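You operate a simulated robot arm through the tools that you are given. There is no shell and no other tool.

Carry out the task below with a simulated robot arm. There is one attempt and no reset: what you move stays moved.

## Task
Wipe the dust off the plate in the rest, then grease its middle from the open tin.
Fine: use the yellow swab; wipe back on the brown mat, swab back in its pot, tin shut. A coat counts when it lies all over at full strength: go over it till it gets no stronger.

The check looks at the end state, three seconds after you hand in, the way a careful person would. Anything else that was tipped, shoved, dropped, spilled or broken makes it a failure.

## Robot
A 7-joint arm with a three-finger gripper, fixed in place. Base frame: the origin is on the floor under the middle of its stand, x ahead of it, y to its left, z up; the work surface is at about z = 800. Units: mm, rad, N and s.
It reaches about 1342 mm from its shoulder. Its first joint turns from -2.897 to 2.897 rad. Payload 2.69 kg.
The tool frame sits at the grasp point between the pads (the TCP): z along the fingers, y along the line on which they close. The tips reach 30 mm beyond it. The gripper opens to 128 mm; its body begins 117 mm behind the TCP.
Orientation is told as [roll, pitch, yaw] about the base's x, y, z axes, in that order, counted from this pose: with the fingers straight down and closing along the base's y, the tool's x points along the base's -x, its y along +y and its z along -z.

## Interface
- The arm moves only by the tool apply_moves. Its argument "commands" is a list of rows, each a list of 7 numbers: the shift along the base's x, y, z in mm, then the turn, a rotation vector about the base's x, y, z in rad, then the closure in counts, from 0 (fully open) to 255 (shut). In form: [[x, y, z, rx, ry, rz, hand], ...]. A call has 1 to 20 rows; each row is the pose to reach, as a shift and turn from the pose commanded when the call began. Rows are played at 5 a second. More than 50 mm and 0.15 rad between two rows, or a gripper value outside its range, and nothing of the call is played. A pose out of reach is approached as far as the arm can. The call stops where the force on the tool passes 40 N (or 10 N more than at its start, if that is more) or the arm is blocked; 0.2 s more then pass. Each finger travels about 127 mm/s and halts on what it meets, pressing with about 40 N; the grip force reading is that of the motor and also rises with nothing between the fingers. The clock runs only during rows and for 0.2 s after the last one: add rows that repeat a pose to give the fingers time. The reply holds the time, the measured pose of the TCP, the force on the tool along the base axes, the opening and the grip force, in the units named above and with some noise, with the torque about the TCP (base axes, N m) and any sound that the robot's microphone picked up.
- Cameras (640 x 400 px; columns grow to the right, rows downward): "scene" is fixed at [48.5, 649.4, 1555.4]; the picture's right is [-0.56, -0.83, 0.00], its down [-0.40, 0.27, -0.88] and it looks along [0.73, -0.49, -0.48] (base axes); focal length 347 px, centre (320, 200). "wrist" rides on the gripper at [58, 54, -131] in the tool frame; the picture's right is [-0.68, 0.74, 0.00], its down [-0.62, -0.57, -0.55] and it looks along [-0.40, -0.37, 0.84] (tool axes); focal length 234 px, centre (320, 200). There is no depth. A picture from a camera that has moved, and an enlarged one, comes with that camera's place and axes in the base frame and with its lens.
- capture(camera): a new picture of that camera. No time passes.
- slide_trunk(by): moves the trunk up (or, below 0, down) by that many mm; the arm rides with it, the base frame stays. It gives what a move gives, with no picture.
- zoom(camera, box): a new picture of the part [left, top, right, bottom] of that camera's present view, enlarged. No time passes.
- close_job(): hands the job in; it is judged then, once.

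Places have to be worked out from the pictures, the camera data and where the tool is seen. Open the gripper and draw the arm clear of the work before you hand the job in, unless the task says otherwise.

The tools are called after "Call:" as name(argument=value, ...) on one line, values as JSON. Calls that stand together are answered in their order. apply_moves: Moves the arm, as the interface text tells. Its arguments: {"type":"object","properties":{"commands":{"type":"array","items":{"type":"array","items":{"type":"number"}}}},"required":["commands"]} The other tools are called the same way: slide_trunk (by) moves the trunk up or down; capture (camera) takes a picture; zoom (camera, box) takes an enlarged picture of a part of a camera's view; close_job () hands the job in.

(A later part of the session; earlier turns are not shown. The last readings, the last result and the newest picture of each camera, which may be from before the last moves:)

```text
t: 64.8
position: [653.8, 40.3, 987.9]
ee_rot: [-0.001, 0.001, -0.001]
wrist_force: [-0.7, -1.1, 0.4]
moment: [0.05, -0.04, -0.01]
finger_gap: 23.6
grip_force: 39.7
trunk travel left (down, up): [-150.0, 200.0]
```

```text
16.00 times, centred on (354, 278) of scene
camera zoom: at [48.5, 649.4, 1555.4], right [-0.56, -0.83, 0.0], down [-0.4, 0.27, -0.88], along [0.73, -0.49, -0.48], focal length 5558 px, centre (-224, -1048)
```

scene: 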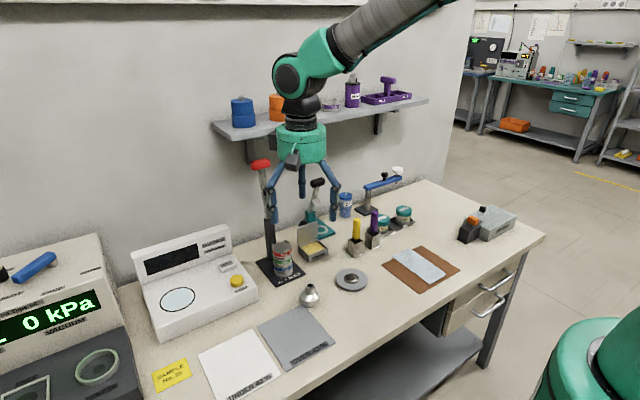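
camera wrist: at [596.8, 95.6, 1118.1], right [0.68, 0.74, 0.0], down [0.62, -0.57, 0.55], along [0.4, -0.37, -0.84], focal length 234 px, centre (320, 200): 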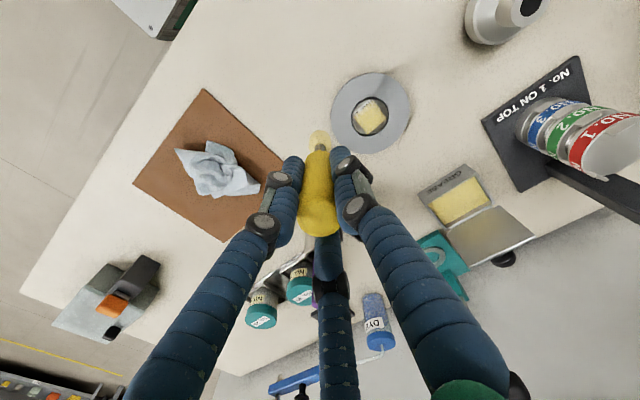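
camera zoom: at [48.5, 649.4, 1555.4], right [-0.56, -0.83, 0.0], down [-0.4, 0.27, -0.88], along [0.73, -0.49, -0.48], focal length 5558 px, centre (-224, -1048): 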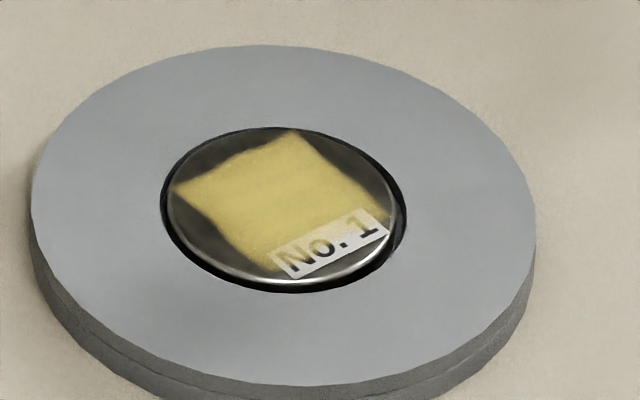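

The film looks fairly even over a square patch, but I should go over it until it gets no stronger. I return and rub again with slightly larger circles and less force.

Call:
apply_moves(commands=[[20, 25, -10, 0, 0, 0, 255], [40, 50, -30, 0, 0, 0, 255], [40, 50, -55, 0, 0, 0, 255], [40, 50, -66, 0, 0, 0, 255], [40, 50, -69, 0, 0, 0, 255], [40, 50, -69, 0, 0, 0, 255]])

```text
t: 66.2
position: [694.0, 90.4, 917.5]
ee_rot: [0.0, -0.002, -0.001]
wrist_force: [0.1, 0.5, -0.4]
moment: [0.0, 0.04, -0.03]
finger_gap: 23.4
grip_force: 40.1
trunk travel left (down, up): [-150.0, 200.0]
```

Call:
apply_moves(commands=[[0, 0, -0.8, 0, 0, 0, 255], [0, 0, -0.8, 0, 0, 0, 255]])

```text
t: 66.8
position: [693.3, 91.2, 916.1]
ee_rot: [-0.001, 0.0, -0.001]
wrist_force: [1.0, 0.0, 0.4]
moment: [0.0, -0.05, 0.01]
finger_gap: 23.5
grip_force: 40.2
trunk travel left (down, up): [-150.0, 200.0]
```

Just above contact. I press 0.8 mm more and rub circles of 4 and 8 mm radius.

Call:
apply_moves(commands=[[0, 0, -0.8, 0, 0, 0, 255], [4, 0, -0.8, 0, 0, 0, 255], [2, 3.5, -0.8, 0, 0, 0, 255], [-2, 3.5, -0.8, 0, 0, 0, 255], [-4, 0, -0.8, 0, 0, 0, 255], [-2, -3.5, -0.8, 0, 0, 0, 255], [2, -3.5, -0.8, 0, 0, 0, 255], [8, 0, -0.8, 0, 0, 0, 255], [6.5, 4.7, -0.8, 0, 0, 0, 255], [2.5, 7.6, -0.8, 0, 0, 0, 255], [-2.5, 7.6, -0.8, 0, 0, 0, 255], [-6.5, 4.7, -0.8, 0, 0, 0, 255], [-8, 0, -0.8, 0, 0, 0, 255], [-6.5, -4.7, -0.8, 0, 0, 0, 255], [-2.5, -7.6, -0.8, 0, 0, 0, 255], [2.5, -7.6, -0.8, 0, 0, 0, 255], [6.5, -4.7, -0.8, 0, 0, 0, 255], [8, 0, -0.8, 0, 0, 0, 255], [3, 0, -0.8, 0, 0, 0, 255], [0, 0, -0.8, 0, 0, 0, 255]])

Call:
apply_moves(commands=[[0, 0, 3, 0, 0, 0, 255], [0, 0, 15, 0, 0, 0, 255], [0, 0, 40, 0, 0, 0, 255], [-20, -25, 60, 0, 0, 0, 255], [-40, -50, 70, 0, 0, 0, 255], [-40, -50, 70, 0, 0, 0, 255]])

Call:
zoom(camera="wrist", box=[342, 90, 402, 140])

Call:
zoom(camera="scene", box=[340, 266, 368, 290])

```text
t: 71.0
position: [692.6, 92.9, 916.1]
ee_rot: [0.0, -0.003, 0.0]
wrist_force: [3.5, 0.2, 17.0]
moment: [0.07, -0.5, 0.02]
finger_gap: 23.6
grip_force: 39.9
trunk travel left (down, up): [-150.0, 200.0]
```

```text
t: 72.4
position: [653.0, 37.9, 984.7]
ee_rot: [0.0, 0.0, 0.0]
wrist_force: [0.2, 0.1, -0.3]
moment: [0.03, -0.02, -0.05]
finger_gap: 23.6
grip_force: 40.2
trunk travel left (down, up): [-150.0, 200.0]
```

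```text
8.00 times, centred on (372, 115) of wrist
camera zoom: at [595.4, 93.3, 1115.1], right [0.68, 0.74, 0.0], down [0.62, -0.57, 0.55], along [0.4, -0.37, -0.84], focal length 1873 px, centre (-96, 880)
```

zoom: 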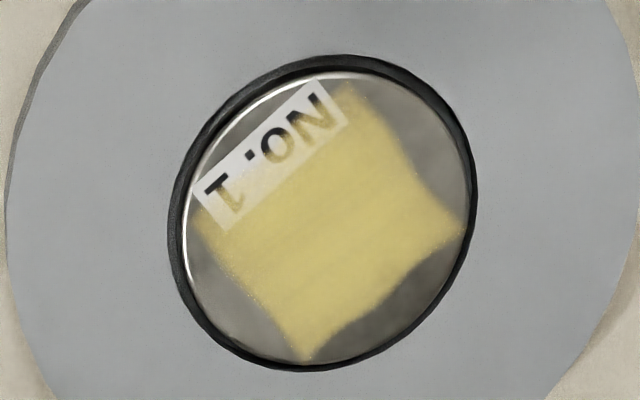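

```text
16.00 times, centred on (354, 278) of scene
camera zoom: at [48.5, 649.4, 1555.4], right [-0.56, -0.83, 0.0], down [-0.4, 0.27, -0.88], along [0.73, -0.49, -0.48], focal length 5558 px, centre (-224, -1048)
```

zoom: 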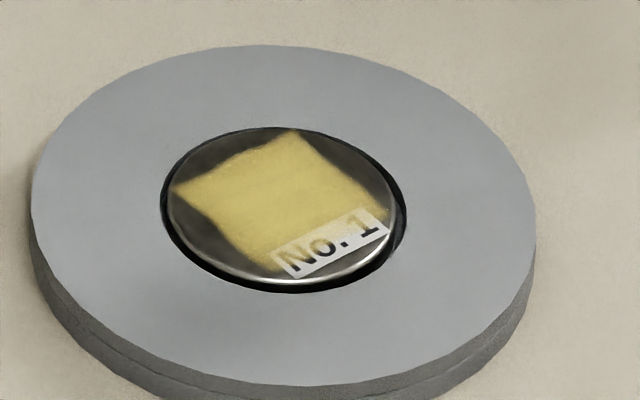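

The coat hardly changed, so it may be at full strength. I check how loaded the swab head still looks.

Call:
zoom(camera="scene", box=[355, 205, 415, 265])

Call:
zoom(camera="wrist", box=[290, 115, 350, 165])

```text
6.67 times, centred on (385, 235) of scene
camera zoom: at [48.5, 649.4, 1555.4], right [-0.56, -0.83, 0.0], down [-0.4, 0.27, -0.88], along [0.73, -0.49, -0.48], focal length 2316 px, centre (-113, -33)
```

zoom: 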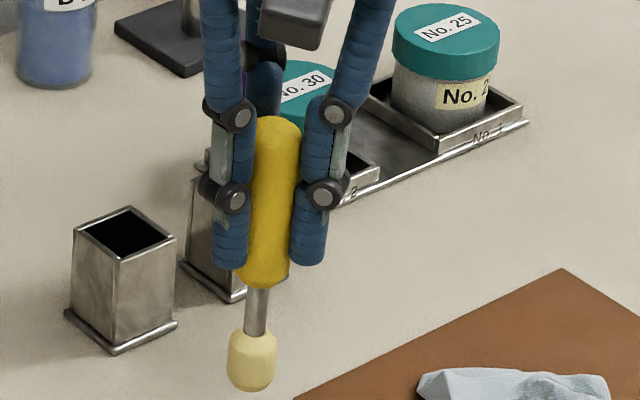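

```text
8.00 times, centred on (320, 140) of wrist
camera zoom: at [595.4, 93.3, 1115.1], right [0.68, 0.74, 0.0], down [0.62, -0.57, 0.55], along [0.4, -0.37, -0.84], focal length 1873 px, centre (320, 680)
```

zoom: 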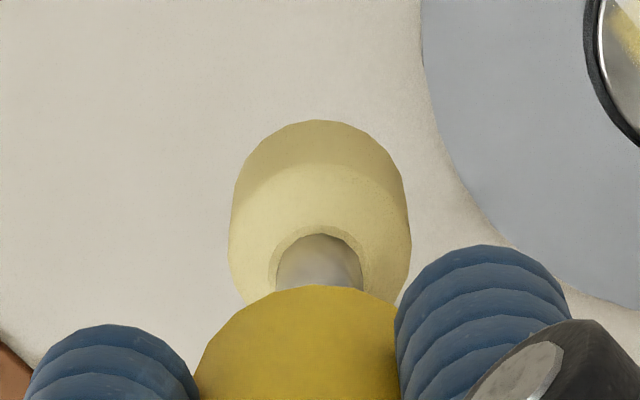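

The head is still well loaded. I make a third pass covering the diagonal corners as well, then compare again.

Call:
apply_moves(commands=[[20, 25, -10, 0, 0, 0, 255], [40, 50, -30, 0, 0, 0, 255], [40, 50, -55, 0, 0, 0, 255], [40, 50, -66, 0, 0, 0, 255], [40, 50, -70, 0, 0, 0, 255], [40, 50, -70, 0, 0, 0, 255]])

```text
t: 73.8
position: [694.0, 89.9, 916.3]
ee_rot: [0.0, 0.001, 0.0]
wrist_force: [-0.1, -0.2, -1.4]
moment: [-0.01, -0.07, -0.01]
finger_gap: 23.2
grip_force: 40.2
trunk travel left (down, up): [-150.0, 200.0]
```

Call:
apply_moves(commands=[[-7, -7, -0.3, 0, 0, 0, 255], [-3, -7, -0.3, 0, 0, 0, 255], [2, -7, -0.3, 0, 0, 0, 255], [7, -7, -0.3, 0, 0, 0, 255], [7, -3, -0.3, 0, 0, 0, 255], [2, -2, -0.3, 0, 0, 0, 255], [-3, -2, -0.3, 0, 0, 0, 255], [-7, -2, -0.3, 0, 0, 0, 255], [-7, 2, -0.3, 0, 0, 0, 255], [-3, 2, -0.3, 0, 0, 0, 255], [2, 2, -0.3, 0, 0, 0, 255], [7, 2, -0.3, 0, 0, 0, 255], [7, 7, -0.3, 0, 0, 0, 255], [2, 7, -0.3, 0, 0, 0, 255], [-3, 7, -0.3, 0, 0, 0, 255], [-7, 7, -0.3, 0, 0, 0, 255], [-4, 3, -0.3, 0, 0, 0, 255], [0, 0, -0.3, 0, 0, 0, 255]])

Call:
apply_moves(commands=[[0, 0, 3, 0, 0, 0, 255], [0, 0, 15, 0, 0, 0, 255], [0, 0, 40, 0, 0, 0, 255], [-20, -25, 60, 0, 0, 0, 255], [-40, -50, 70, 0, 0, 0, 255], [-40, -50, 70, 0, 0, 0, 255]])

Call:
zoom(camera="wrist", box=[342, 90, 402, 140])

Call:
zoom(camera="scene", box=[340, 266, 368, 290])

```text
t: 77.6
position: [693.3, 92.3, 916.4]
ee_rot: [0.0, 0.0, -0.001]
wrist_force: [-4.1, 2.6, 16.4]
moment: [0.18, 0.46, 0.03]
finger_gap: 23.6
grip_force: 40.1
trunk travel left (down, up): [-150.0, 200.0]
```

```text
t: 79.0
position: [652.5, 37.7, 985.0]
ee_rot: [0.001, 0.0, -0.002]
wrist_force: [-1.1, -0.1, 0.9]
moment: [0.05, -0.04, -0.04]
finger_gap: 23.8
grip_force: 40.2
trunk travel left (down, up): [-150.0, 200.0]
```

```text
8.00 times, centred on (372, 115) of wrist
camera zoom: at [595.0, 92.2, 1116.2], right [0.68, 0.74, 0.0], down [0.62, -0.57, 0.55], along [0.4, -0.37, -0.84], focal length 1873 px, centre (-96, 880)
```

zoom: 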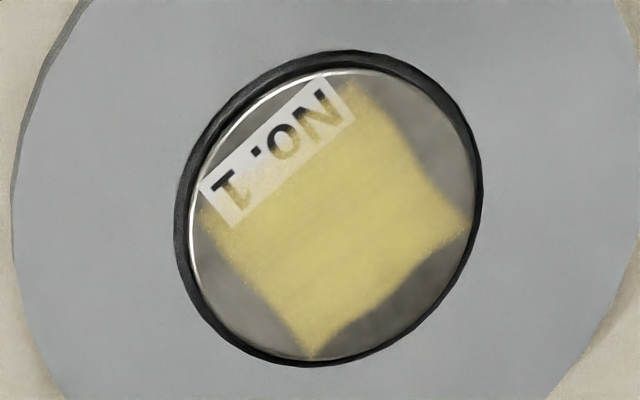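

```text
16.00 times, centred on (354, 278) of scene
camera zoom: at [48.5, 649.4, 1555.4], right [-0.56, -0.83, 0.0], down [-0.4, 0.27, -0.88], along [0.73, -0.49, -0.48], focal length 5558 px, centre (-224, -1048)
```

zoom: 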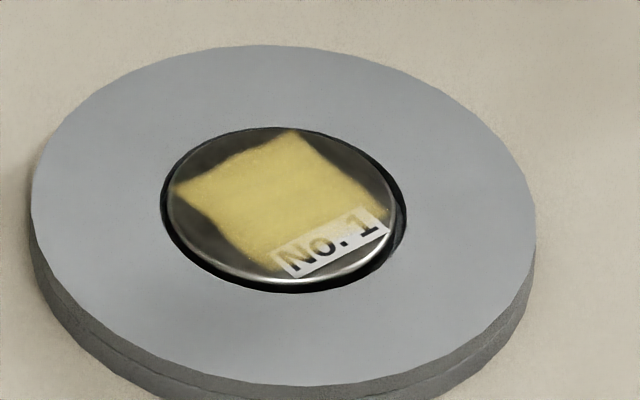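

The coat looks unchanged between passes. To rule out that the swab simply ran low, I re-dip it once and make a final pass for comparison.

Call:
apply_moves(commands=[[0, 40, 5, 0, 0, 0, 255], [35, 60, 5, 0, 0, 0, 255], [75, 75, 5, 0, 0, 0, 255], [115, 78, 5, 0, 0, 0, 255], [155, 78, 5, 0, 0, 0, 255], [195, 78, 5, 0, 0, 0, 255], [218, 78, 0, 0, 0, 0, 255], [218, 78, -30, 0, 0, 0, 255], [218, 78, -48, 0, 0, 0, 255], [218, 78, -53, 0, 0, 0, 255], [218, 78, -53, 0, 0, 0, 255]])

Call:
zoom(camera="scene", box=[295, 225, 345, 260])

```text
t: 81.4
position: [871.1, 118.6, 931.4]
ee_rot: [-0.001, 0.0, 0.0]
wrist_force: [-0.7, 0.5, -0.1]
moment: [0.01, 0.0, 0.01]
finger_gap: 23.7
grip_force: 40.0
trunk travel left (down, up): [-150.0, 200.0]
```

```text
11.43 times, centred on (320, 242) of scene
camera zoom: at [48.5, 649.4, 1555.4], right [-0.56, -0.83, 0.0], down [-0.4, 0.27, -0.88], along [0.73, -0.49, -0.48], focal length 3970 px, centre (320, -286)
```

zoom: 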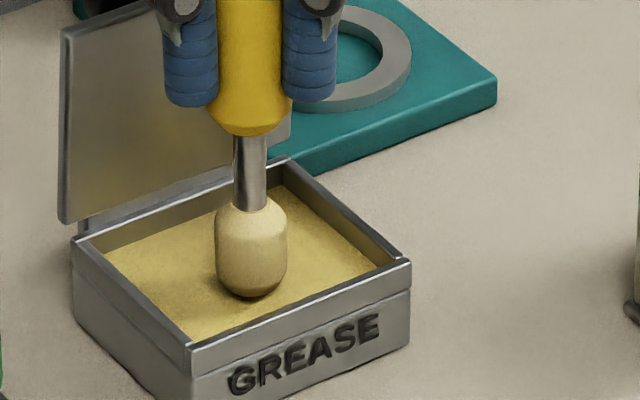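

Just above the grease. I lower by small steps to touch it.

Call:
apply_moves(commands=[[0, 0, -1, 0, 0, 0, 255], [0, 0, -2, 0, 0, 0, 255], [0, 0, -2, 0, 0, 0, 255]])

```text
t: 82.2
position: [869.7, 117.8, 930.2]
ee_rot: [0.0, 0.0, 0.0]
wrist_force: [0.7, -0.1, 0.6]
moment: [-0.01, -0.01, -0.02]
finger_gap: 23.5
grip_force: 40.7
trunk travel left (down, up): [-150.0, 200.0]
```

Call:
apply_moves(commands=[[0, 0, -1, 0, 0, 0, 255], [0, 0, -1.5, 0, 0, 0, 255], [0, 0, -1.5, 0, 0, 0, 255]])

```text
t: 83.0
position: [870.5, 119.2, 927.4]
ee_rot: [0.001, 0.001, 0.001]
wrist_force: [-0.8, 0.0, -0.1]
moment: [0.04, 0.01, 0.01]
finger_gap: 23.6
grip_force: 39.7
trunk travel left (down, up): [-150.0, 200.0]
```

Call:
apply_moves(commands=[[0, 0, -1, 0, 0, 0, 255], [0, 0, -1, 0, 0, 0, 255]])

```text
t: 83.6
position: [870.0, 118.9, 926.7]
ee_rot: [0.0, -0.002, 0.0]
wrist_force: [-0.1, 0.8, 0.1]
moment: [-0.02, -0.03, 0.01]
finger_gap: 23.6
grip_force: 39.9
trunk travel left (down, up): [-150.0, 200.0]
```

The swab seems to have slid up about 2 mm in the grip earlier, so contact comes lower. I continue in 1 mm steps.

Call:
apply_moves(commands=[[0, 0, -1, 0, 0, 0, 255], [0, 0, -1, 0, 0, 0, 255]])

```text
t: 84.2
position: [871.0, 118.2, 927.4]
ee_rot: [0.0, -0.001, 0.0]
wrist_force: [-2.3, -1.2, 6.6]
moment: [-0.09, 0.09, 0.01]
finger_gap: 23.6
grip_force: 39.5
trunk travel left (down, up): [-150.0, 200.0]
```

Contact at 6.6 N. I stir lightly for a second and lift out.

Call:
apply_moves(commands=[[2, 0, 0, 0, 0, 0, 255], [2, -3, 0, 0, 0, 0, 255], [-2, -4, 0, 0, 0, 0, 255], [-3, 0, 0, 0, 0, 0, 255], [0, 2, 0, 0, 0, 0, 255], [0, 0, 0, 0, 0, 0, 255], [0, 0, 5, 0, 0, 0, 255], [0, 0, 20, 0, 0, 0, 255], [0, 0, 45, 0, 0, 0, 255], [0, 0, 60, 0, 0, 0, 255], [0, 0, 60, 0, 0, 0, 255]])

Call:
zoom(camera="scene", box=[280, 195, 360, 265])

```text
t: 86.6
position: [870.7, 116.6, 986.3]
ee_rot: [0.0, 0.001, 0.001]
wrist_force: [0.0, 0.6, 0.0]
moment: [0.02, 0.02, 0.01]
finger_gap: 23.3
grip_force: 39.5
trunk travel left (down, up): [-150.0, 200.0]
```

```text
5.71 times, centred on (320, 230) of scene
camera zoom: at [48.5, 649.4, 1555.4], right [-0.56, -0.83, 0.0], down [-0.4, 0.27, -0.88], along [0.73, -0.49, -0.48], focal length 1985 px, centre (320, 29)
```

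zoom: 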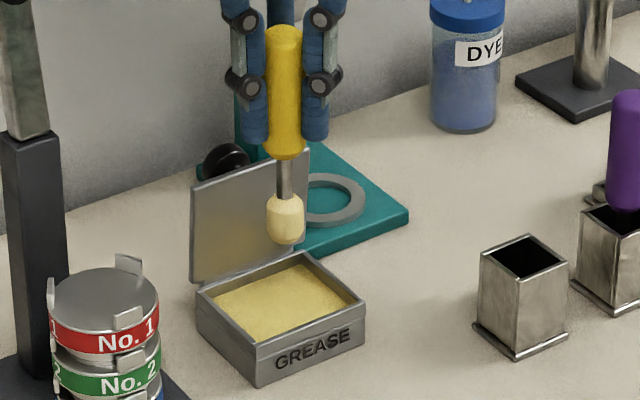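

Reloaded, and the tin is unmoved. I go back over the plate to just above contact.

Call:
apply_moves(commands=[[-38, -6, 3, 0, 0, 0, 255], [-76, -12, 3, 0, 0, 0, 255], [-114, -18, 3, 0, 0, 0, 255], [-150, -24, 3, 0, 0, 0, 255], [-178, -28, 0, 0, 0, 0, 255], [-178, -28, -30, 0, 0, 0, 255], [-178, -28, -55, 0, 0, 0, 255], [-178, -28, -67, 0, 0, 0, 255], [-178, -28, -70.5, 0, 0, 0, 255], [-178, -28, -70.5, 0, 0, 0, 255]])

```text
t: 88.8
position: [694.3, 90.6, 916.3]
ee_rot: [-0.001, 0.001, 0.001]
wrist_force: [-0.5, 0.3, 1.0]
moment: [-0.04, 0.03, -0.01]
finger_gap: 23.7
grip_force: 40.0
trunk travel left (down, up): [-150.0, 200.0]
```

I rub the whole middle once more with the freshly loaded swab.

Call:
apply_moves(commands=[[-7, -7, -0.8, 0, 0, 0, 255], [-3, -7, -0.8, 0, 0, 0, 255], [2, -7, -0.8, 0, 0, 0, 255], [7, -7, -0.8, 0, 0, 0, 255], [7, -3, -0.8, 0, 0, 0, 255], [2, -2, -0.8, 0, 0, 0, 255], [-3, -2, -0.8, 0, 0, 0, 255], [-7, -2, -0.8, 0, 0, 0, 255], [-7, 2, -0.8, 0, 0, 0, 255], [-3, 2, -0.8, 0, 0, 0, 255], [2, 2, -0.8, 0, 0, 0, 255], [7, 2, -0.8, 0, 0, 0, 255], [7, 7, -0.8, 0, 0, 0, 255], [2, 7, -0.8, 0, 0, 0, 255], [-3, 7, -0.8, 0, 0, 0, 255], [-7, 7, -0.8, 0, 0, 0, 255], [-4, 3, -0.8, 0, 0, 0, 255], [0, 0, -0.8, 0, 0, 0, 255]])

Call:
apply_moves(commands=[[0, 0, 3, 0, 0, 0, 255], [0, 0, 15, 0, 0, 0, 255], [0, 0, 40, 0, 0, 0, 255], [-20, -25, 60, 0, 0, 0, 255], [-40, -50, 70, 0, 0, 0, 255], [-40, -50, 70, 0, 0, 0, 255]])

Call:
zoom(camera="wrist", box=[342, 90, 402, 140])

Call:
zoom(camera="scene", box=[340, 266, 368, 290])

```text
t: 92.6
position: [692.8, 90.1, 915.7]
ee_rot: [-0.001, -0.002, -0.001]
wrist_force: [-0.5, 1.7, 11.7]
moment: [0.13, 0.24, 0.0]
finger_gap: 23.7
grip_force: 39.7
trunk travel left (down, up): [-150.0, 200.0]
```

```text
t: 94.0
position: [650.9, 43.5, 983.9]
ee_rot: [0.0, 0.002, 0.001]
wrist_force: [0.0, -0.4, 0.0]
moment: [0.02, -0.03, 0.03]
finger_gap: 23.7
grip_force: 39.9
trunk travel left (down, up): [-150.0, 200.0]
```

```text
8.00 times, centred on (372, 115) of wrist
camera zoom: at [592.9, 98.6, 1115.3], right [0.68, 0.74, 0.0], down [0.62, -0.57, 0.55], along [0.4, -0.37, -0.84], focal length 1873 px, centre (-96, 880)
```

zoom: 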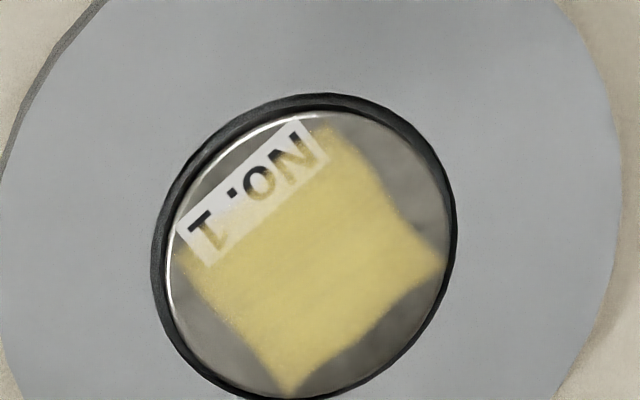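

```text
16.00 times, centred on (354, 278) of scene
camera zoom: at [48.5, 649.4, 1555.4], right [-0.56, -0.83, 0.0], down [-0.4, 0.27, -0.88], along [0.73, -0.49, -0.48], focal length 5558 px, centre (-224, -1048)
```

zoom: 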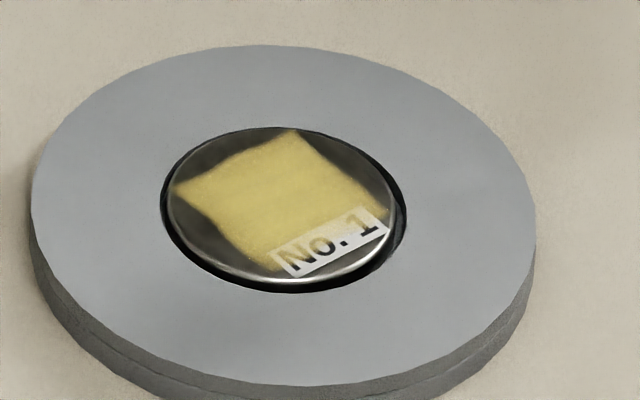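

The coat is saturated — no change with a freshly loaded swab, and the rest hasn't moved. Now I take the swab back over its pot at (799, −6.5), above rim height.

Call:
apply_moves(commands=[[35, -12, 15, 0, 0, 0, 255], [70, -25, 26, 0, 0, 0, 255], [110, -38, 26, 0, 0, 0, 255], [148, -51, 26, 0, 0, 0, 255], [148, -51, 26, 0, 0, 0, 255]])

Call:
zoom(camera="wrist", box=[280, 90, 360, 170])

Call:
zoom(camera="scene", box=[320, 190, 400, 265])

```text
t: 95.2
position: [798.5, -7.5, 1008.1]
ee_rot: [-0.001, 0.003, 0.003]
wrist_force: [0.4, -0.3, -1.0]
moment: [-0.01, 0.03, 0.0]
finger_gap: 23.6
grip_force: 40.1
trunk travel left (down, up): [-150.0, 200.0]
```

```text
5.00 times, centred on (320, 130) of wrist
camera zoom: at [741.7, 47.4, 1138.7], right [0.68, 0.74, 0.0], down [0.62, -0.56, 0.55], along [0.4, -0.37, -0.84], focal length 1171 px, centre (320, 550)
```

zoom: 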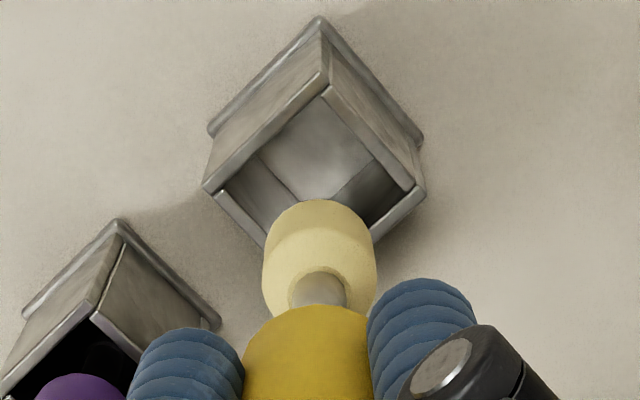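

```text
5.33 times, centred on (360, 228) of scene
camera zoom: at [48.5, 649.4, 1555.4], right [-0.56, -0.83, 0.0], down [-0.4, 0.27, -0.88], along [0.73, -0.49, -0.48], focal length 1853 px, centre (107, 53)
```

zoom: 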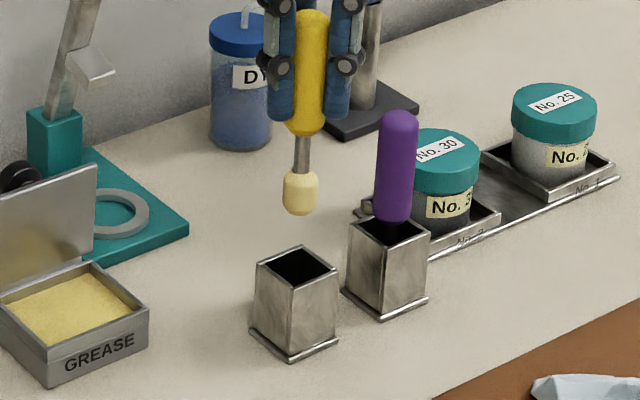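

The pot's centre is at about (799.5, −8) and the head is right above it. I lower the swab into the pot in moderate steps while watching force.

Call:
apply_moves(commands=[[0, -1, -12, 0, 0, 0, 255], [0, -1, -24, 0, 0, 0, 255], [0, -1, -36, 0, 0, 0, 255], [0, -1, -48, 0, 0, 0, 255], [0, -1, -48, 0, 0, 0, 255]])

Call:
zoom(camera="wrist", box=[270, 70, 370, 170])

Call:
zoom(camera="scene", box=[320, 190, 400, 265])

```text
t: 96.4
position: [800.3, -11.6, 962.8]
ee_rot: [0.0, 0.0, 0.001]
wrist_force: [-0.7, -0.3, 0.3]
moment: [-0.01, 0.0, -0.02]
finger_gap: 23.7
grip_force: 39.7
trunk travel left (down, up): [-150.0, 200.0]
```

```text
4.00 times, centred on (320, 120) of wrist
camera zoom: at [742.2, 44.0, 1093.3], right [0.68, 0.74, 0.0], down [0.62, -0.56, 0.55], along [0.4, -0.37, -0.84], focal length 937 px, centre (320, 520)
```

zoom: 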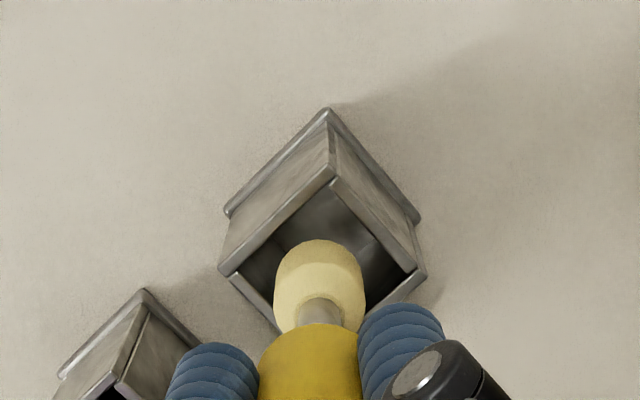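

```text
5.33 times, centred on (360, 228) of scene
camera zoom: at [48.5, 649.4, 1555.4], right [-0.56, -0.83, 0.0], down [-0.4, 0.27, -0.88], along [0.73, -0.49, -0.48], focal length 1853 px, centre (107, 53)
```

zoom: 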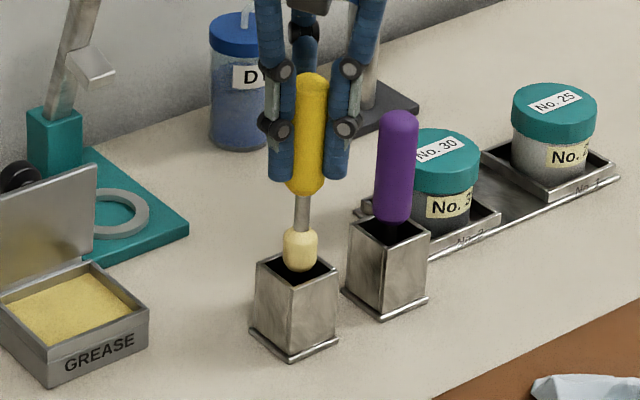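

The head is entering the opening; I correct by about +1.5 mm in y and lower further.

Call:
apply_moves(commands=[[0, 1.5, -8, 0, 0, 0, 255], [0, 1.5, -16, 0, 0, 0, 255], [0, 1.5, -24, 0, 0, 0, 255], [0, 1.5, -32, 0, 0, 0, 255], [0, 1.5, -38, 0, 0, 0, 255], [0, 1.5, -38, 0, 0, 0, 255]])

Call:
zoom(camera="scene", box=[320, 190, 400, 265])

Call:
zoom(camera="wrist", box=[270, 70, 370, 170])

```text
t: 97.8
position: [801.4, -10.5, 925.1]
ee_rot: [0.001, 0.0, 0.002]
wrist_force: [0.1, -0.7, 0.6]
moment: [0.01, 0.0, -0.02]
finger_gap: 23.6
grip_force: 39.6
trunk travel left (down, up): [-150.0, 200.0]
```

```text
5.33 times, centred on (360, 228) of scene
camera zoom: at [48.5, 649.4, 1555.4], right [-0.56, -0.83, 0.0], down [-0.4, 0.27, -0.88], along [0.73, -0.49, -0.48], focal length 1853 px, centre (107, 53)
```

zoom: 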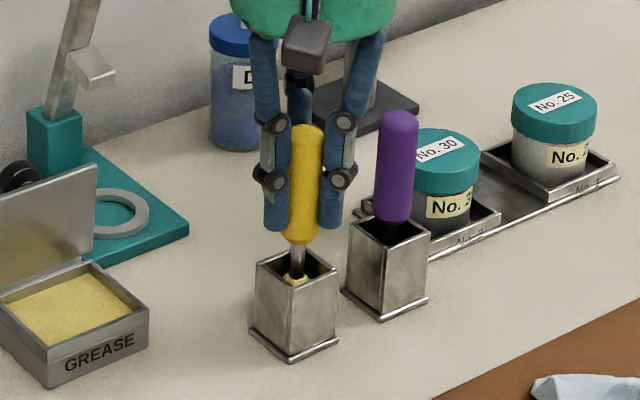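

```text
4.00 times, centred on (320, 120) of wrist
camera zoom: at [743.5, 44.4, 1055.7], right [0.68, 0.74, 0.0], down [0.62, -0.56, 0.55], along [0.4, -0.37, -0.84], focal length 937 px, centre (320, 520)
```

zoom: 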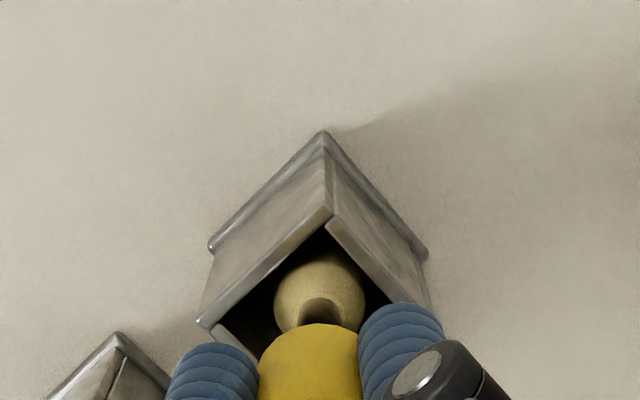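

The head is well inside. I lower the last ~14 mm slowly until it touches the pot's bottom.

Call:
apply_moves(commands=[[-1, 1, -4, 0, 0, 0, 255], [-1, 1, -8, 0, 0, 0, 255], [-1, 1, -11, 0, 0, 0, 255], [-1, 1, -11, 0, 0, 0, 255]])

```text
t: 98.8
position: [802.1, -9.3, 915.5]
ee_rot: [0.0, 0.0, 0.001]
wrist_force: [-0.3, -0.4, -0.1]
moment: [0.01, 0.01, 0.05]
finger_gap: 23.5
grip_force: 40.1
trunk travel left (down, up): [-150.0, 200.0]
```

Call:
apply_moves(commands=[[-1, 1, -2, 0, 0, 0, 255], [-1, 1, -3, 0, 0, 0, 255], [-1, 1, -3, 0, 0, 0, 255]])

```text
t: 99.6
position: [799.1, -6.8, 911.0]
ee_rot: [-0.001, 0.001, 0.0]
wrist_force: [0.2, -0.9, -0.3]
moment: [0.0, -0.02, 0.05]
finger_gap: 23.4
grip_force: 40.4
trunk travel left (down, up): [-150.0, 200.0]
```

Call:
apply_moves(commands=[[0, 0, -1, 0, 0, 0, 255], [0, 0, -2, 0, 0, 0, 255], [0, 0, -2, 0, 0, 0, 255]])

```text
t: 100.4
position: [798.9, -6.9, 908.9]
ee_rot: [0.0, 0.0, 0.0]
wrist_force: [-0.1, 0.1, 1.7]
moment: [0.1, 0.03, 0.03]
finger_gap: 23.4
grip_force: 40.7
trunk travel left (down, up): [-150.0, 200.0]
```

Possibly first touch (1.7 N). One more millimetre to confirm.

Call:
apply_moves(commands=[[0, 0, -1, 0, 0, 0, 255], [0, 0, -1, 0, 0, 0, 255]])

```text
t: 101.0
position: [799.0, -6.1, 909.5]
ee_rot: [-0.001, -0.001, 0.0]
wrist_force: [-1.1, -3.3, 12.6]
moment: [-0.33, 0.13, -0.04]
finger_gap: 24.0
grip_force: 40.0
trunk travel left (down, up): [-150.0, 200.0]
```

It rests on the bottom (12.6 N). I ease up a little and open the fingers slowly.

Call:
apply_moves(commands=[[0, 0, 0.8, 0, 0, 0, 255], [0, 0, 0.8, 0, 0, 0, 215], [0, 0, 0.8, 0, 0, 0, 205], [0, 0, 0.8, 0, 0, 0, 195], [0, 0, 0.8, 0, 0, 0, 180], [0, 0, 0.8, 0, 0, 0, 160], [0, 0, 0.8, 0, 0, 0, 140], [0, 0, 0.8, 0, 0, 0, 120], [0, 0, 0.8, 0, 0, 0, 120]])

Call:
zoom(camera="scene", box=[320, 190, 400, 265])

Call:
capture(camera="wrist")

```text
t: 103.0
position: [798.6, -6.3, 909.7]
ee_rot: [0.0, -0.001, -0.001]
wrist_force: [0.4, -0.1, -0.7]
moment: [0.05, 0.04, -0.01]
finger_gap: 67.9
grip_force: 0.0
trunk travel left (down, up): [-150.0, 200.0]
```

```text
5.33 times, centred on (360, 228) of scene
camera zoom: at [48.5, 649.4, 1555.4], right [-0.56, -0.83, 0.0], down [-0.4, 0.27, -0.88], along [0.73, -0.49, -0.48], focal length 1853 px, centre (107, 53)
```

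zoom: 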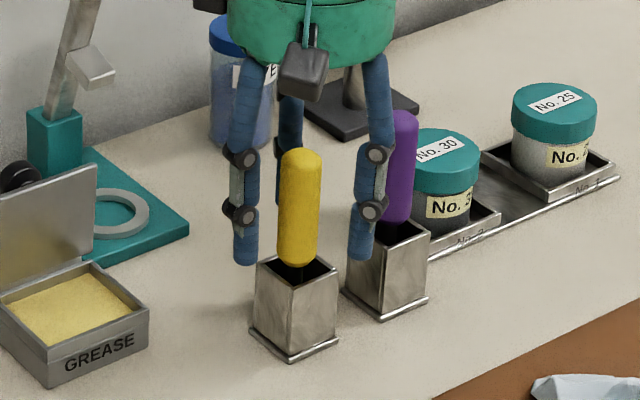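

```text
taken
camera wrist: at [741.1, 47.6, 1040.5], right [0.68, 0.74, 0.0], down [0.62, -0.56, 0.55], along [0.4, -0.37, -0.84], focal length 234 px, centre (320, 200)
```

wrist: 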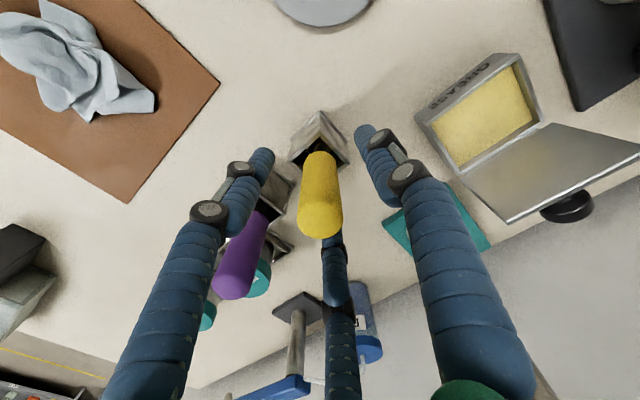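

The swab stands in its pot. I rise clear of it, and look at the lid, its black knob and the shelf above to plan closing the tin.

Call:
apply_moves(commands=[[0, 0, 30, 0, 0, 0, 120], [0, 0, 70, 0, 0, 0, 120], [0, 0, 110, 0, 0, 0, 120], [-20, 20, 140, 0, 0, 0, 120], [-20, 20, 140, 0, 0, 0, 120]])

Call:
zoom(camera="scene", box=[200, 50, 440, 200])

Call:
zoom(camera="scene", box=[265, 165, 345, 260])

Call:
capture(camera="wrist")

```text
t: 104.2
position: [781.0, 12.5, 1047.8]
ee_rot: [0.0, 0.0, 0.0]
wrist_force: [-0.2, 0.6, 0.8]
moment: [0.0, -0.07, 0.03]
finger_gap: 67.8
grip_force: 0.1
trunk travel left (down, up): [-150.0, 200.0]
```

```text
2.67 times, centred on (320, 125) of scene
camera zoom: at [48.5, 649.4, 1555.4], right [-0.56, -0.83, 0.0], down [-0.4, 0.27, -0.88], along [0.73, -0.49, -0.48], focal length 926 px, centre (320, 400)
```

zoom: 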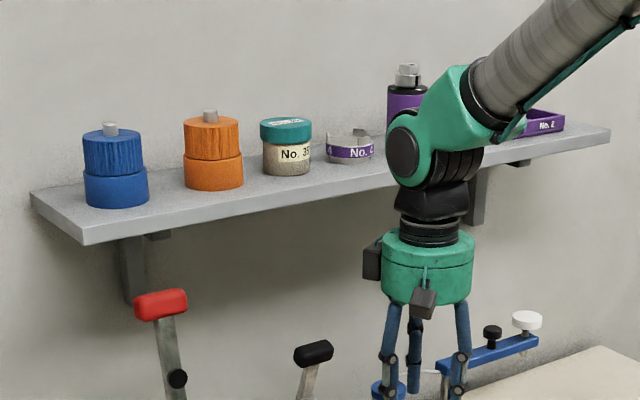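

```text
4.21 times, centred on (305, 212) of scene
camera zoom: at [48.5, 649.4, 1555.4], right [-0.56, -0.83, 0.0], down [-0.4, 0.27, -0.88], along [0.73, -0.49, -0.48], focal length 1463 px, centre (383, 147)
```

zoom: 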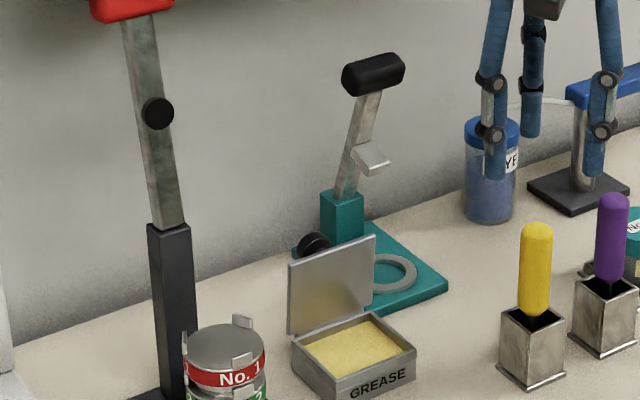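

```text
taken
camera wrist: at [721.4, 67.3, 1179.5], right [0.68, 0.74, 0.0], down [0.62, -0.56, 0.55], along [0.41, -0.37, -0.84], focal length 234 px, centre (320, 200)
```

wrist: 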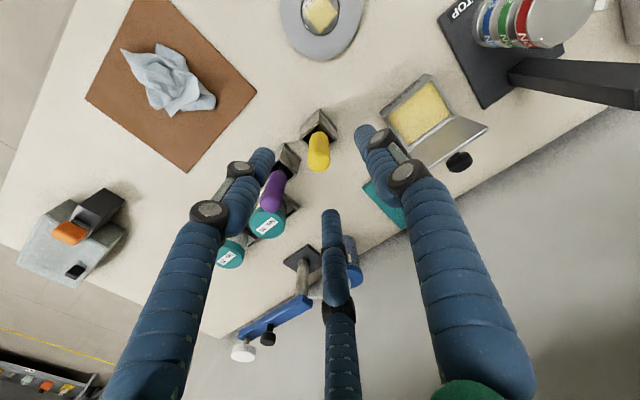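

I want a closer look at the lid and its black knob in this wrist view.

Call:
zoom(camera="wrist", box=[370, 70, 500, 180])

Call:
zoom(camera="scene", box=[280, 205, 340, 265])

```text
3.64 times, centred on (435, 125) of wrist
camera zoom: at [721.4, 67.3, 1179.5], right [0.68, 0.74, 0.0], down [0.62, -0.56, 0.55], along [0.41, -0.37, -0.84], focal length 852 px, centre (-98, 473)
```

zoom: 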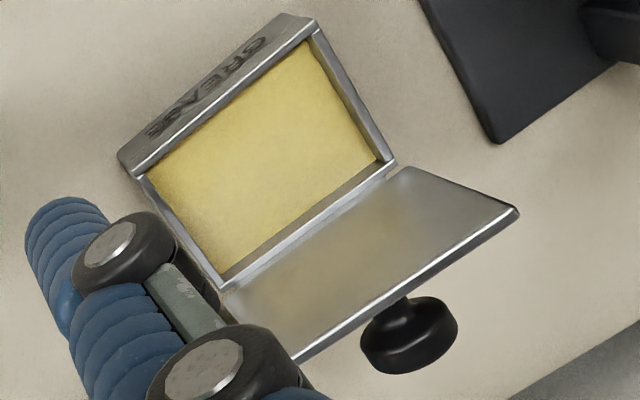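

```text
6.67 times, centred on (310, 235) of scene
camera zoom: at [48.5, 649.4, 1555.4], right [-0.56, -0.83, 0.0], down [-0.4, 0.27, -0.88], along [0.73, -0.49, -0.48], focal length 2316 px, centre (387, -33)
```

zoom: 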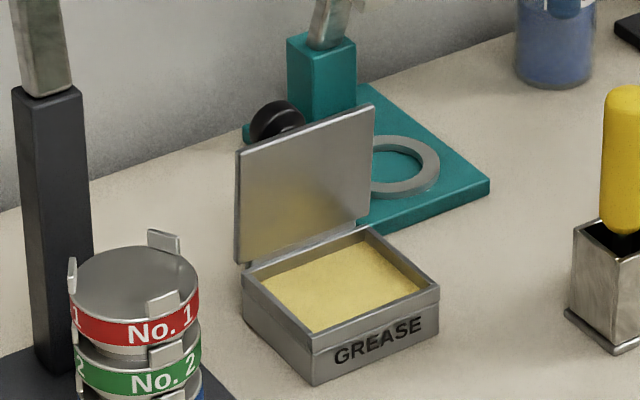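

The tin's lid carries a black mushroom knob on its outer face, near (942, 119, 888); the lid is about vertical, hinge near x ≈ 914. A shelf overhangs from x ≈ 927 at z ≈ 1240, so I'll close the fingers, tilt the hand 30° (hand toward me, fingers pointing forward-down), and hook the lid from behind.

Call:
apply_moves(commands=[[0, 30, 0, 0, 0, 0, 200], [4, 66, -10, 0, -0.13, 0, 255], [10, 106, -22, 0, -0.26, 0, 255], [19, 106, -40, 0, -0.39, 0, 255], [19, 106, -45, 0, -0.524, 0, 255], [19, 106, -45, 0, -0.524, 0, 255]])

Call:
capture(camera="wrist")

Call:
capture(camera="scene")

```text
t: 105.6
position: [795.9, 120.2, 1007.2]
ee_rot: [0.0, -0.524, 0.002]
wrist_force: [-0.5, 0.0, 0.9]
moment: [0.03, 0.01, -0.04]
finger_gap: 1.9
grip_force: 31.5
trunk travel left (down, up): [-150.0, 200.0]
```

```text
taken
camera wrist: at [680.7, 174.4, 1091.6], right [0.58, 0.74, 0.34], down [0.26, -0.57, 0.78], along [0.77, -0.37, -0.52], focal length 234 px, centre (320, 200)
```

wrist: 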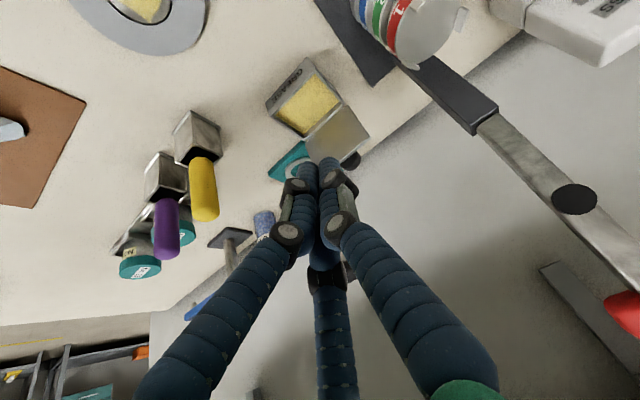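

```text
taken
```

scene: 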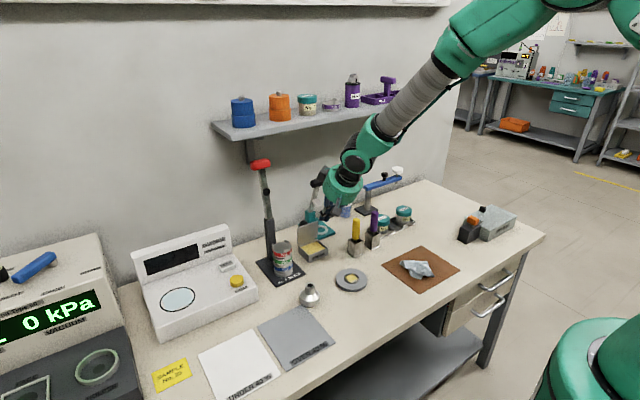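

The tilt is right. I zoom in on the lid and knob from this flatter angle to refine the hook position.

Call:
zoom(camera="wrist", box=[260, 50, 400, 180])

```text
3.08 times, centred on (330, 115) of wrist
camera zoom: at [680.7, 174.4, 1091.6], right [0.58, 0.74, 0.34], down [0.26, -0.57, 0.78], along [0.77, -0.37, -0.52], focal length 720 px, centre (289, 462)
```

zoom: 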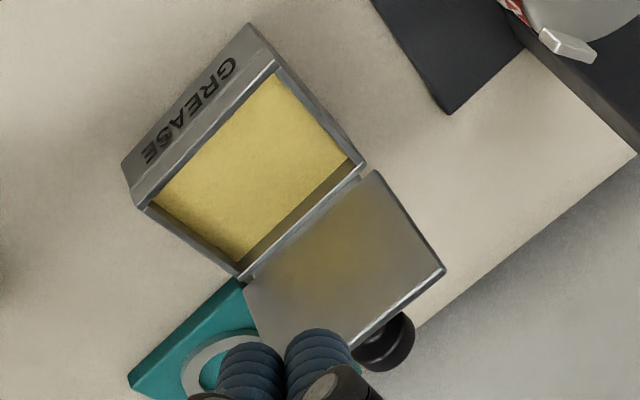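

The knob sits near (944, 117, 893) and the lid's upper edge near (914, z 903). I move the closed fingertips over and past the lid at safe height to x ≈ 970.

Call:
apply_moves(commands=[[44, -1, -8, 0, -0.524, 0, 255], [88, -2, -16, 0, -0.524, 0, 255]])

```text
refused: row 1 steps farther than a row can; nothing moved
```

The turn is counted from the current pose, so I keep it at zero now.

Call:
apply_moves(commands=[[44, -1, -8, 0, 0, 0, 255], [88, -2, -16, 0, 0, 0, 255], [130, -3, -24, 0, 0, 0, 255], [172, -3, -30, 0, 0, 0, 255], [172, -3, -30, 0, 0, 0, 255]])

Call:
capture(camera="scene")

Call:
zoom(camera="scene", box=[240, 120, 380, 260])

Call:
capture(camera="wrist")

```text
t: 106.8
position: [972.9, 118.3, 971.9]
ee_rot: [0.0, -0.523, -0.001]
wrist_force: [0.4, 0.2, -0.7]
moment: [-0.03, 0.0, -0.03]
finger_gap: 1.9
grip_force: 31.2
trunk travel left (down, up): [-150.0, 200.0]
```

```text
taken
```

scene: 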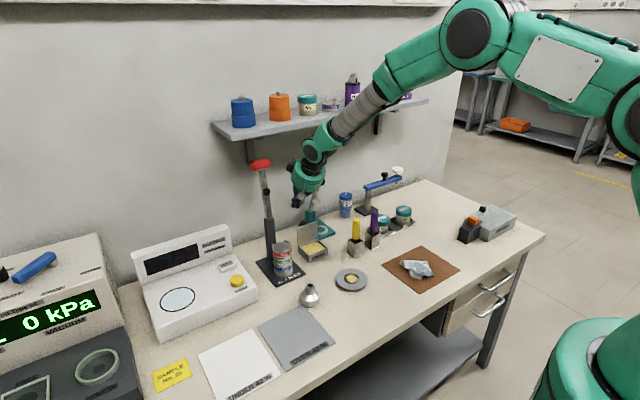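

```text
2.86 times, centred on (310, 190) of scene
camera zoom: at [48.5, 649.4, 1555.4], right [-0.56, -0.83, 0.0], down [-0.4, 0.27, -0.88], along [0.73, -0.49, -0.48], focal length 993 px, centre (349, 229)
```

zoom: 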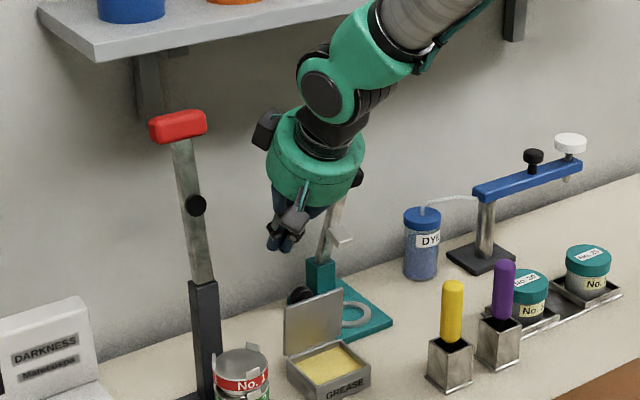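

```text
taken
camera wrist: at [857.1, 173.8, 1055.7], right [0.59, 0.74, 0.34], down [0.26, -0.57, 0.78], along [0.77, -0.37, -0.52], focal length 234 px, centre (320, 200)
```

wrist: 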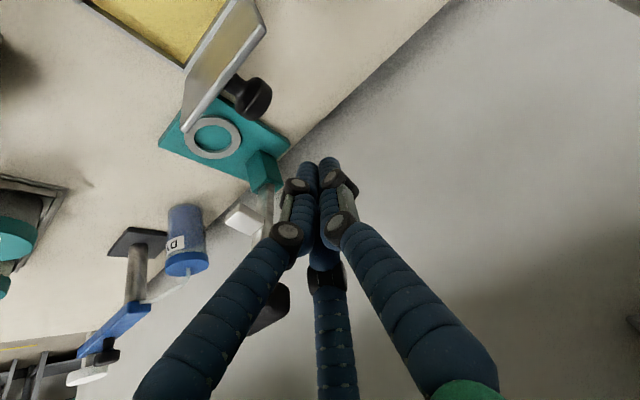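

From here I can see the knob side-on, and the fingertips are well behind it with the clamp's lever handle clear to the left. I descend straight down to TCP z ≈ 915.

Call:
apply_moves(commands=[[0, 0, -15, 0, 0, 0, 255], [0, 0, -30, 0, 0, 0, 255], [0, 0, -45, 0, 0, 0, 255], [0, 0, -56, 0, 0, 0, 255], [0, 0, -56, 0, 0, 0, 255]])

Call:
capture(camera="wrist")

Call:
zoom(camera="scene", box=[260, 150, 360, 260])

```text
t: 108.0
position: [969.9, 117.6, 917.7]
ee_rot: [0.001, -0.523, 0.001]
wrist_force: [0.5, 0.2, 0.0]
moment: [0.0, -0.02, 0.0]
finger_gap: 2.1
grip_force: 31.1
trunk travel left (down, up): [-150.0, 200.0]
```

```text
taken
camera wrist: at [854.2, 172.9, 1002.5], right [0.59, 0.74, 0.34], down [0.26, -0.56, 0.78], along [0.77, -0.37, -0.52], focal length 234 px, centre (320, 200)
```

wrist: 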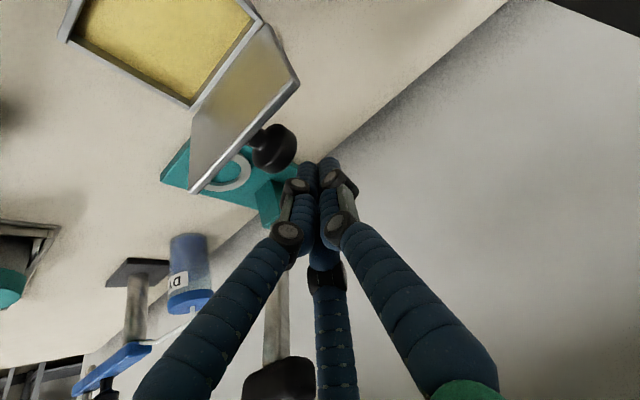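

```text
3.64 times, centred on (310, 205) of scene
camera zoom: at [48.5, 649.4, 1555.4], right [-0.56, -0.83, 0.0], down [-0.4, 0.27, -0.88], along [0.73, -0.49, -0.48], focal length 1263 px, centre (356, 182)
```

zoom: 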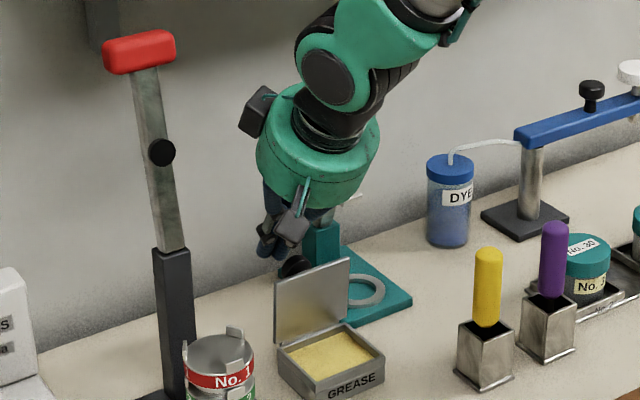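

The tips are about 16 mm behind the knob. I pull slowly toward −x and watch the force.

Call:
apply_moves(commands=[[-6, 0, 0, 0, 0, 0, 255], [-12, 0, 0, 0, 0, 0, 255], [-18, 0, 0, 0, 0, 0, 255], [-23, 0, 0, 0, 0, 0, 255], [-28, 0, 0, 0, 0, 0, 255], [-33, 0, 0, 0, 0, 0, 255]])

Call:
capture(camera="wrist")

Call:
zoom(camera="scene", box=[260, 180, 360, 270])

```text
t: 109.4
position: [936.6, 115.1, 918.6]
ee_rot: [0.002, -0.523, 0.002]
wrist_force: [0.3, -0.1, 0.3]
moment: [0.01, 0.0, 0.0]
finger_gap: 2.2
grip_force: 31.5
trunk travel left (down, up): [-150.0, 200.0]
```

```text
taken
camera wrist: at [821.0, 170.2, 1003.0], right [0.59, 0.74, 0.34], down [0.26, -0.57, 0.78], along [0.77, -0.37, -0.52], focal length 234 px, centre (320, 200)
```

wrist: 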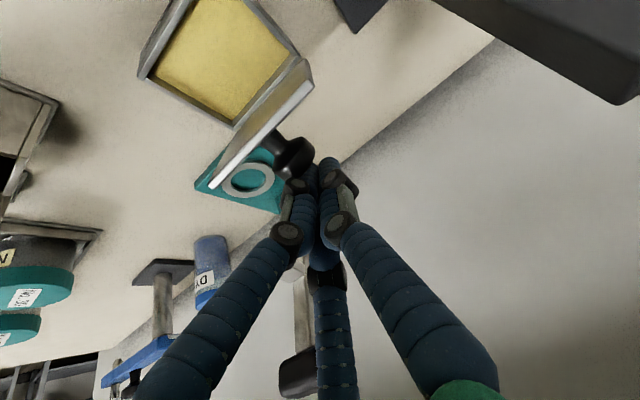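

```text
4.44 times, centred on (310, 225) of scene
camera zoom: at [48.5, 649.4, 1555.4], right [-0.56, -0.83, 0.0], down [-0.4, 0.27, -0.88], along [0.73, -0.49, -0.48], focal length 1544 px, centre (364, 89)
```

zoom: 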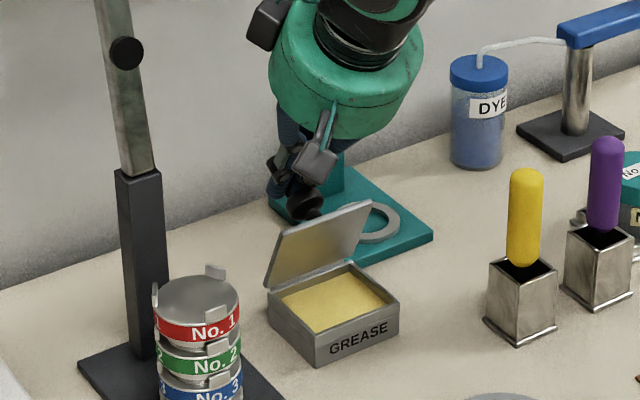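

The lid is already swinging toward closed with hardly any force. I keep pulling gently.

Call:
apply_moves(commands=[[-6, 1, 0, 0, 0, 0, 255], [-12, 2, 0, 0, 0, 0, 255], [-18, 2, 0, 0, 0, 0, 255], [-24, 2, 0, 0, 0, 0, 255], [-30, 2, -1, 0, 0, 0, 255], [-36, 2, -3, 0, 0, 0, 255], [-42, 2, -5, 0, 0, 0, 255]])

Call:
capture(camera="wrist")

Call:
zoom(camera="scene", box=[260, 180, 360, 270])

```text
t: 111.0
position: [894.7, 120.7, 912.3]
ee_rot: [0.0, -0.523, 0.002]
wrist_force: [0.2, 0.8, -0.4]
moment: [0.03, 0.01, 0.01]
finger_gap: 2.3
grip_force: 31.9
trunk travel left (down, up): [-150.0, 200.0]
```

```text
taken
camera wrist: at [779.4, 173.5, 997.3], right [0.59, 0.74, 0.34], down [0.26, -0.57, 0.78], along [0.77, -0.37, -0.52], focal length 234 px, centre (320, 200)
```

wrist: 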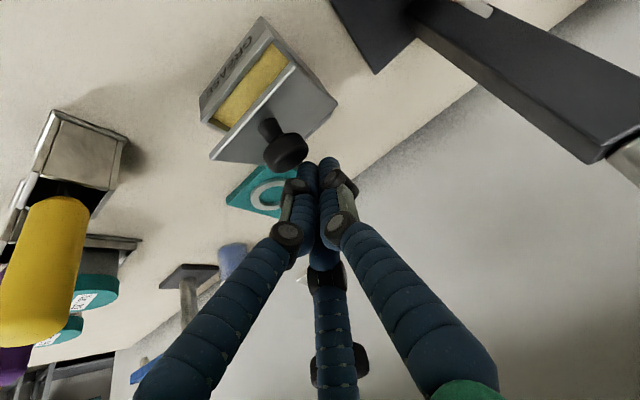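

```text
4.44 times, centred on (310, 225) of scene
camera zoom: at [48.5, 649.4, 1555.4], right [-0.56, -0.83, 0.0], down [-0.4, 0.27, -0.88], along [0.73, -0.49, -0.48], focal length 1544 px, centre (364, 89)
```

zoom: 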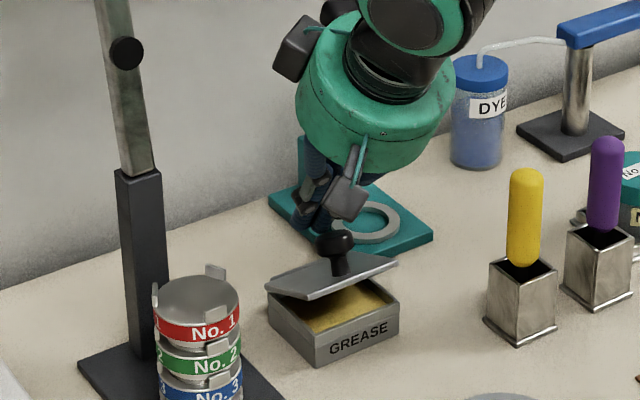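

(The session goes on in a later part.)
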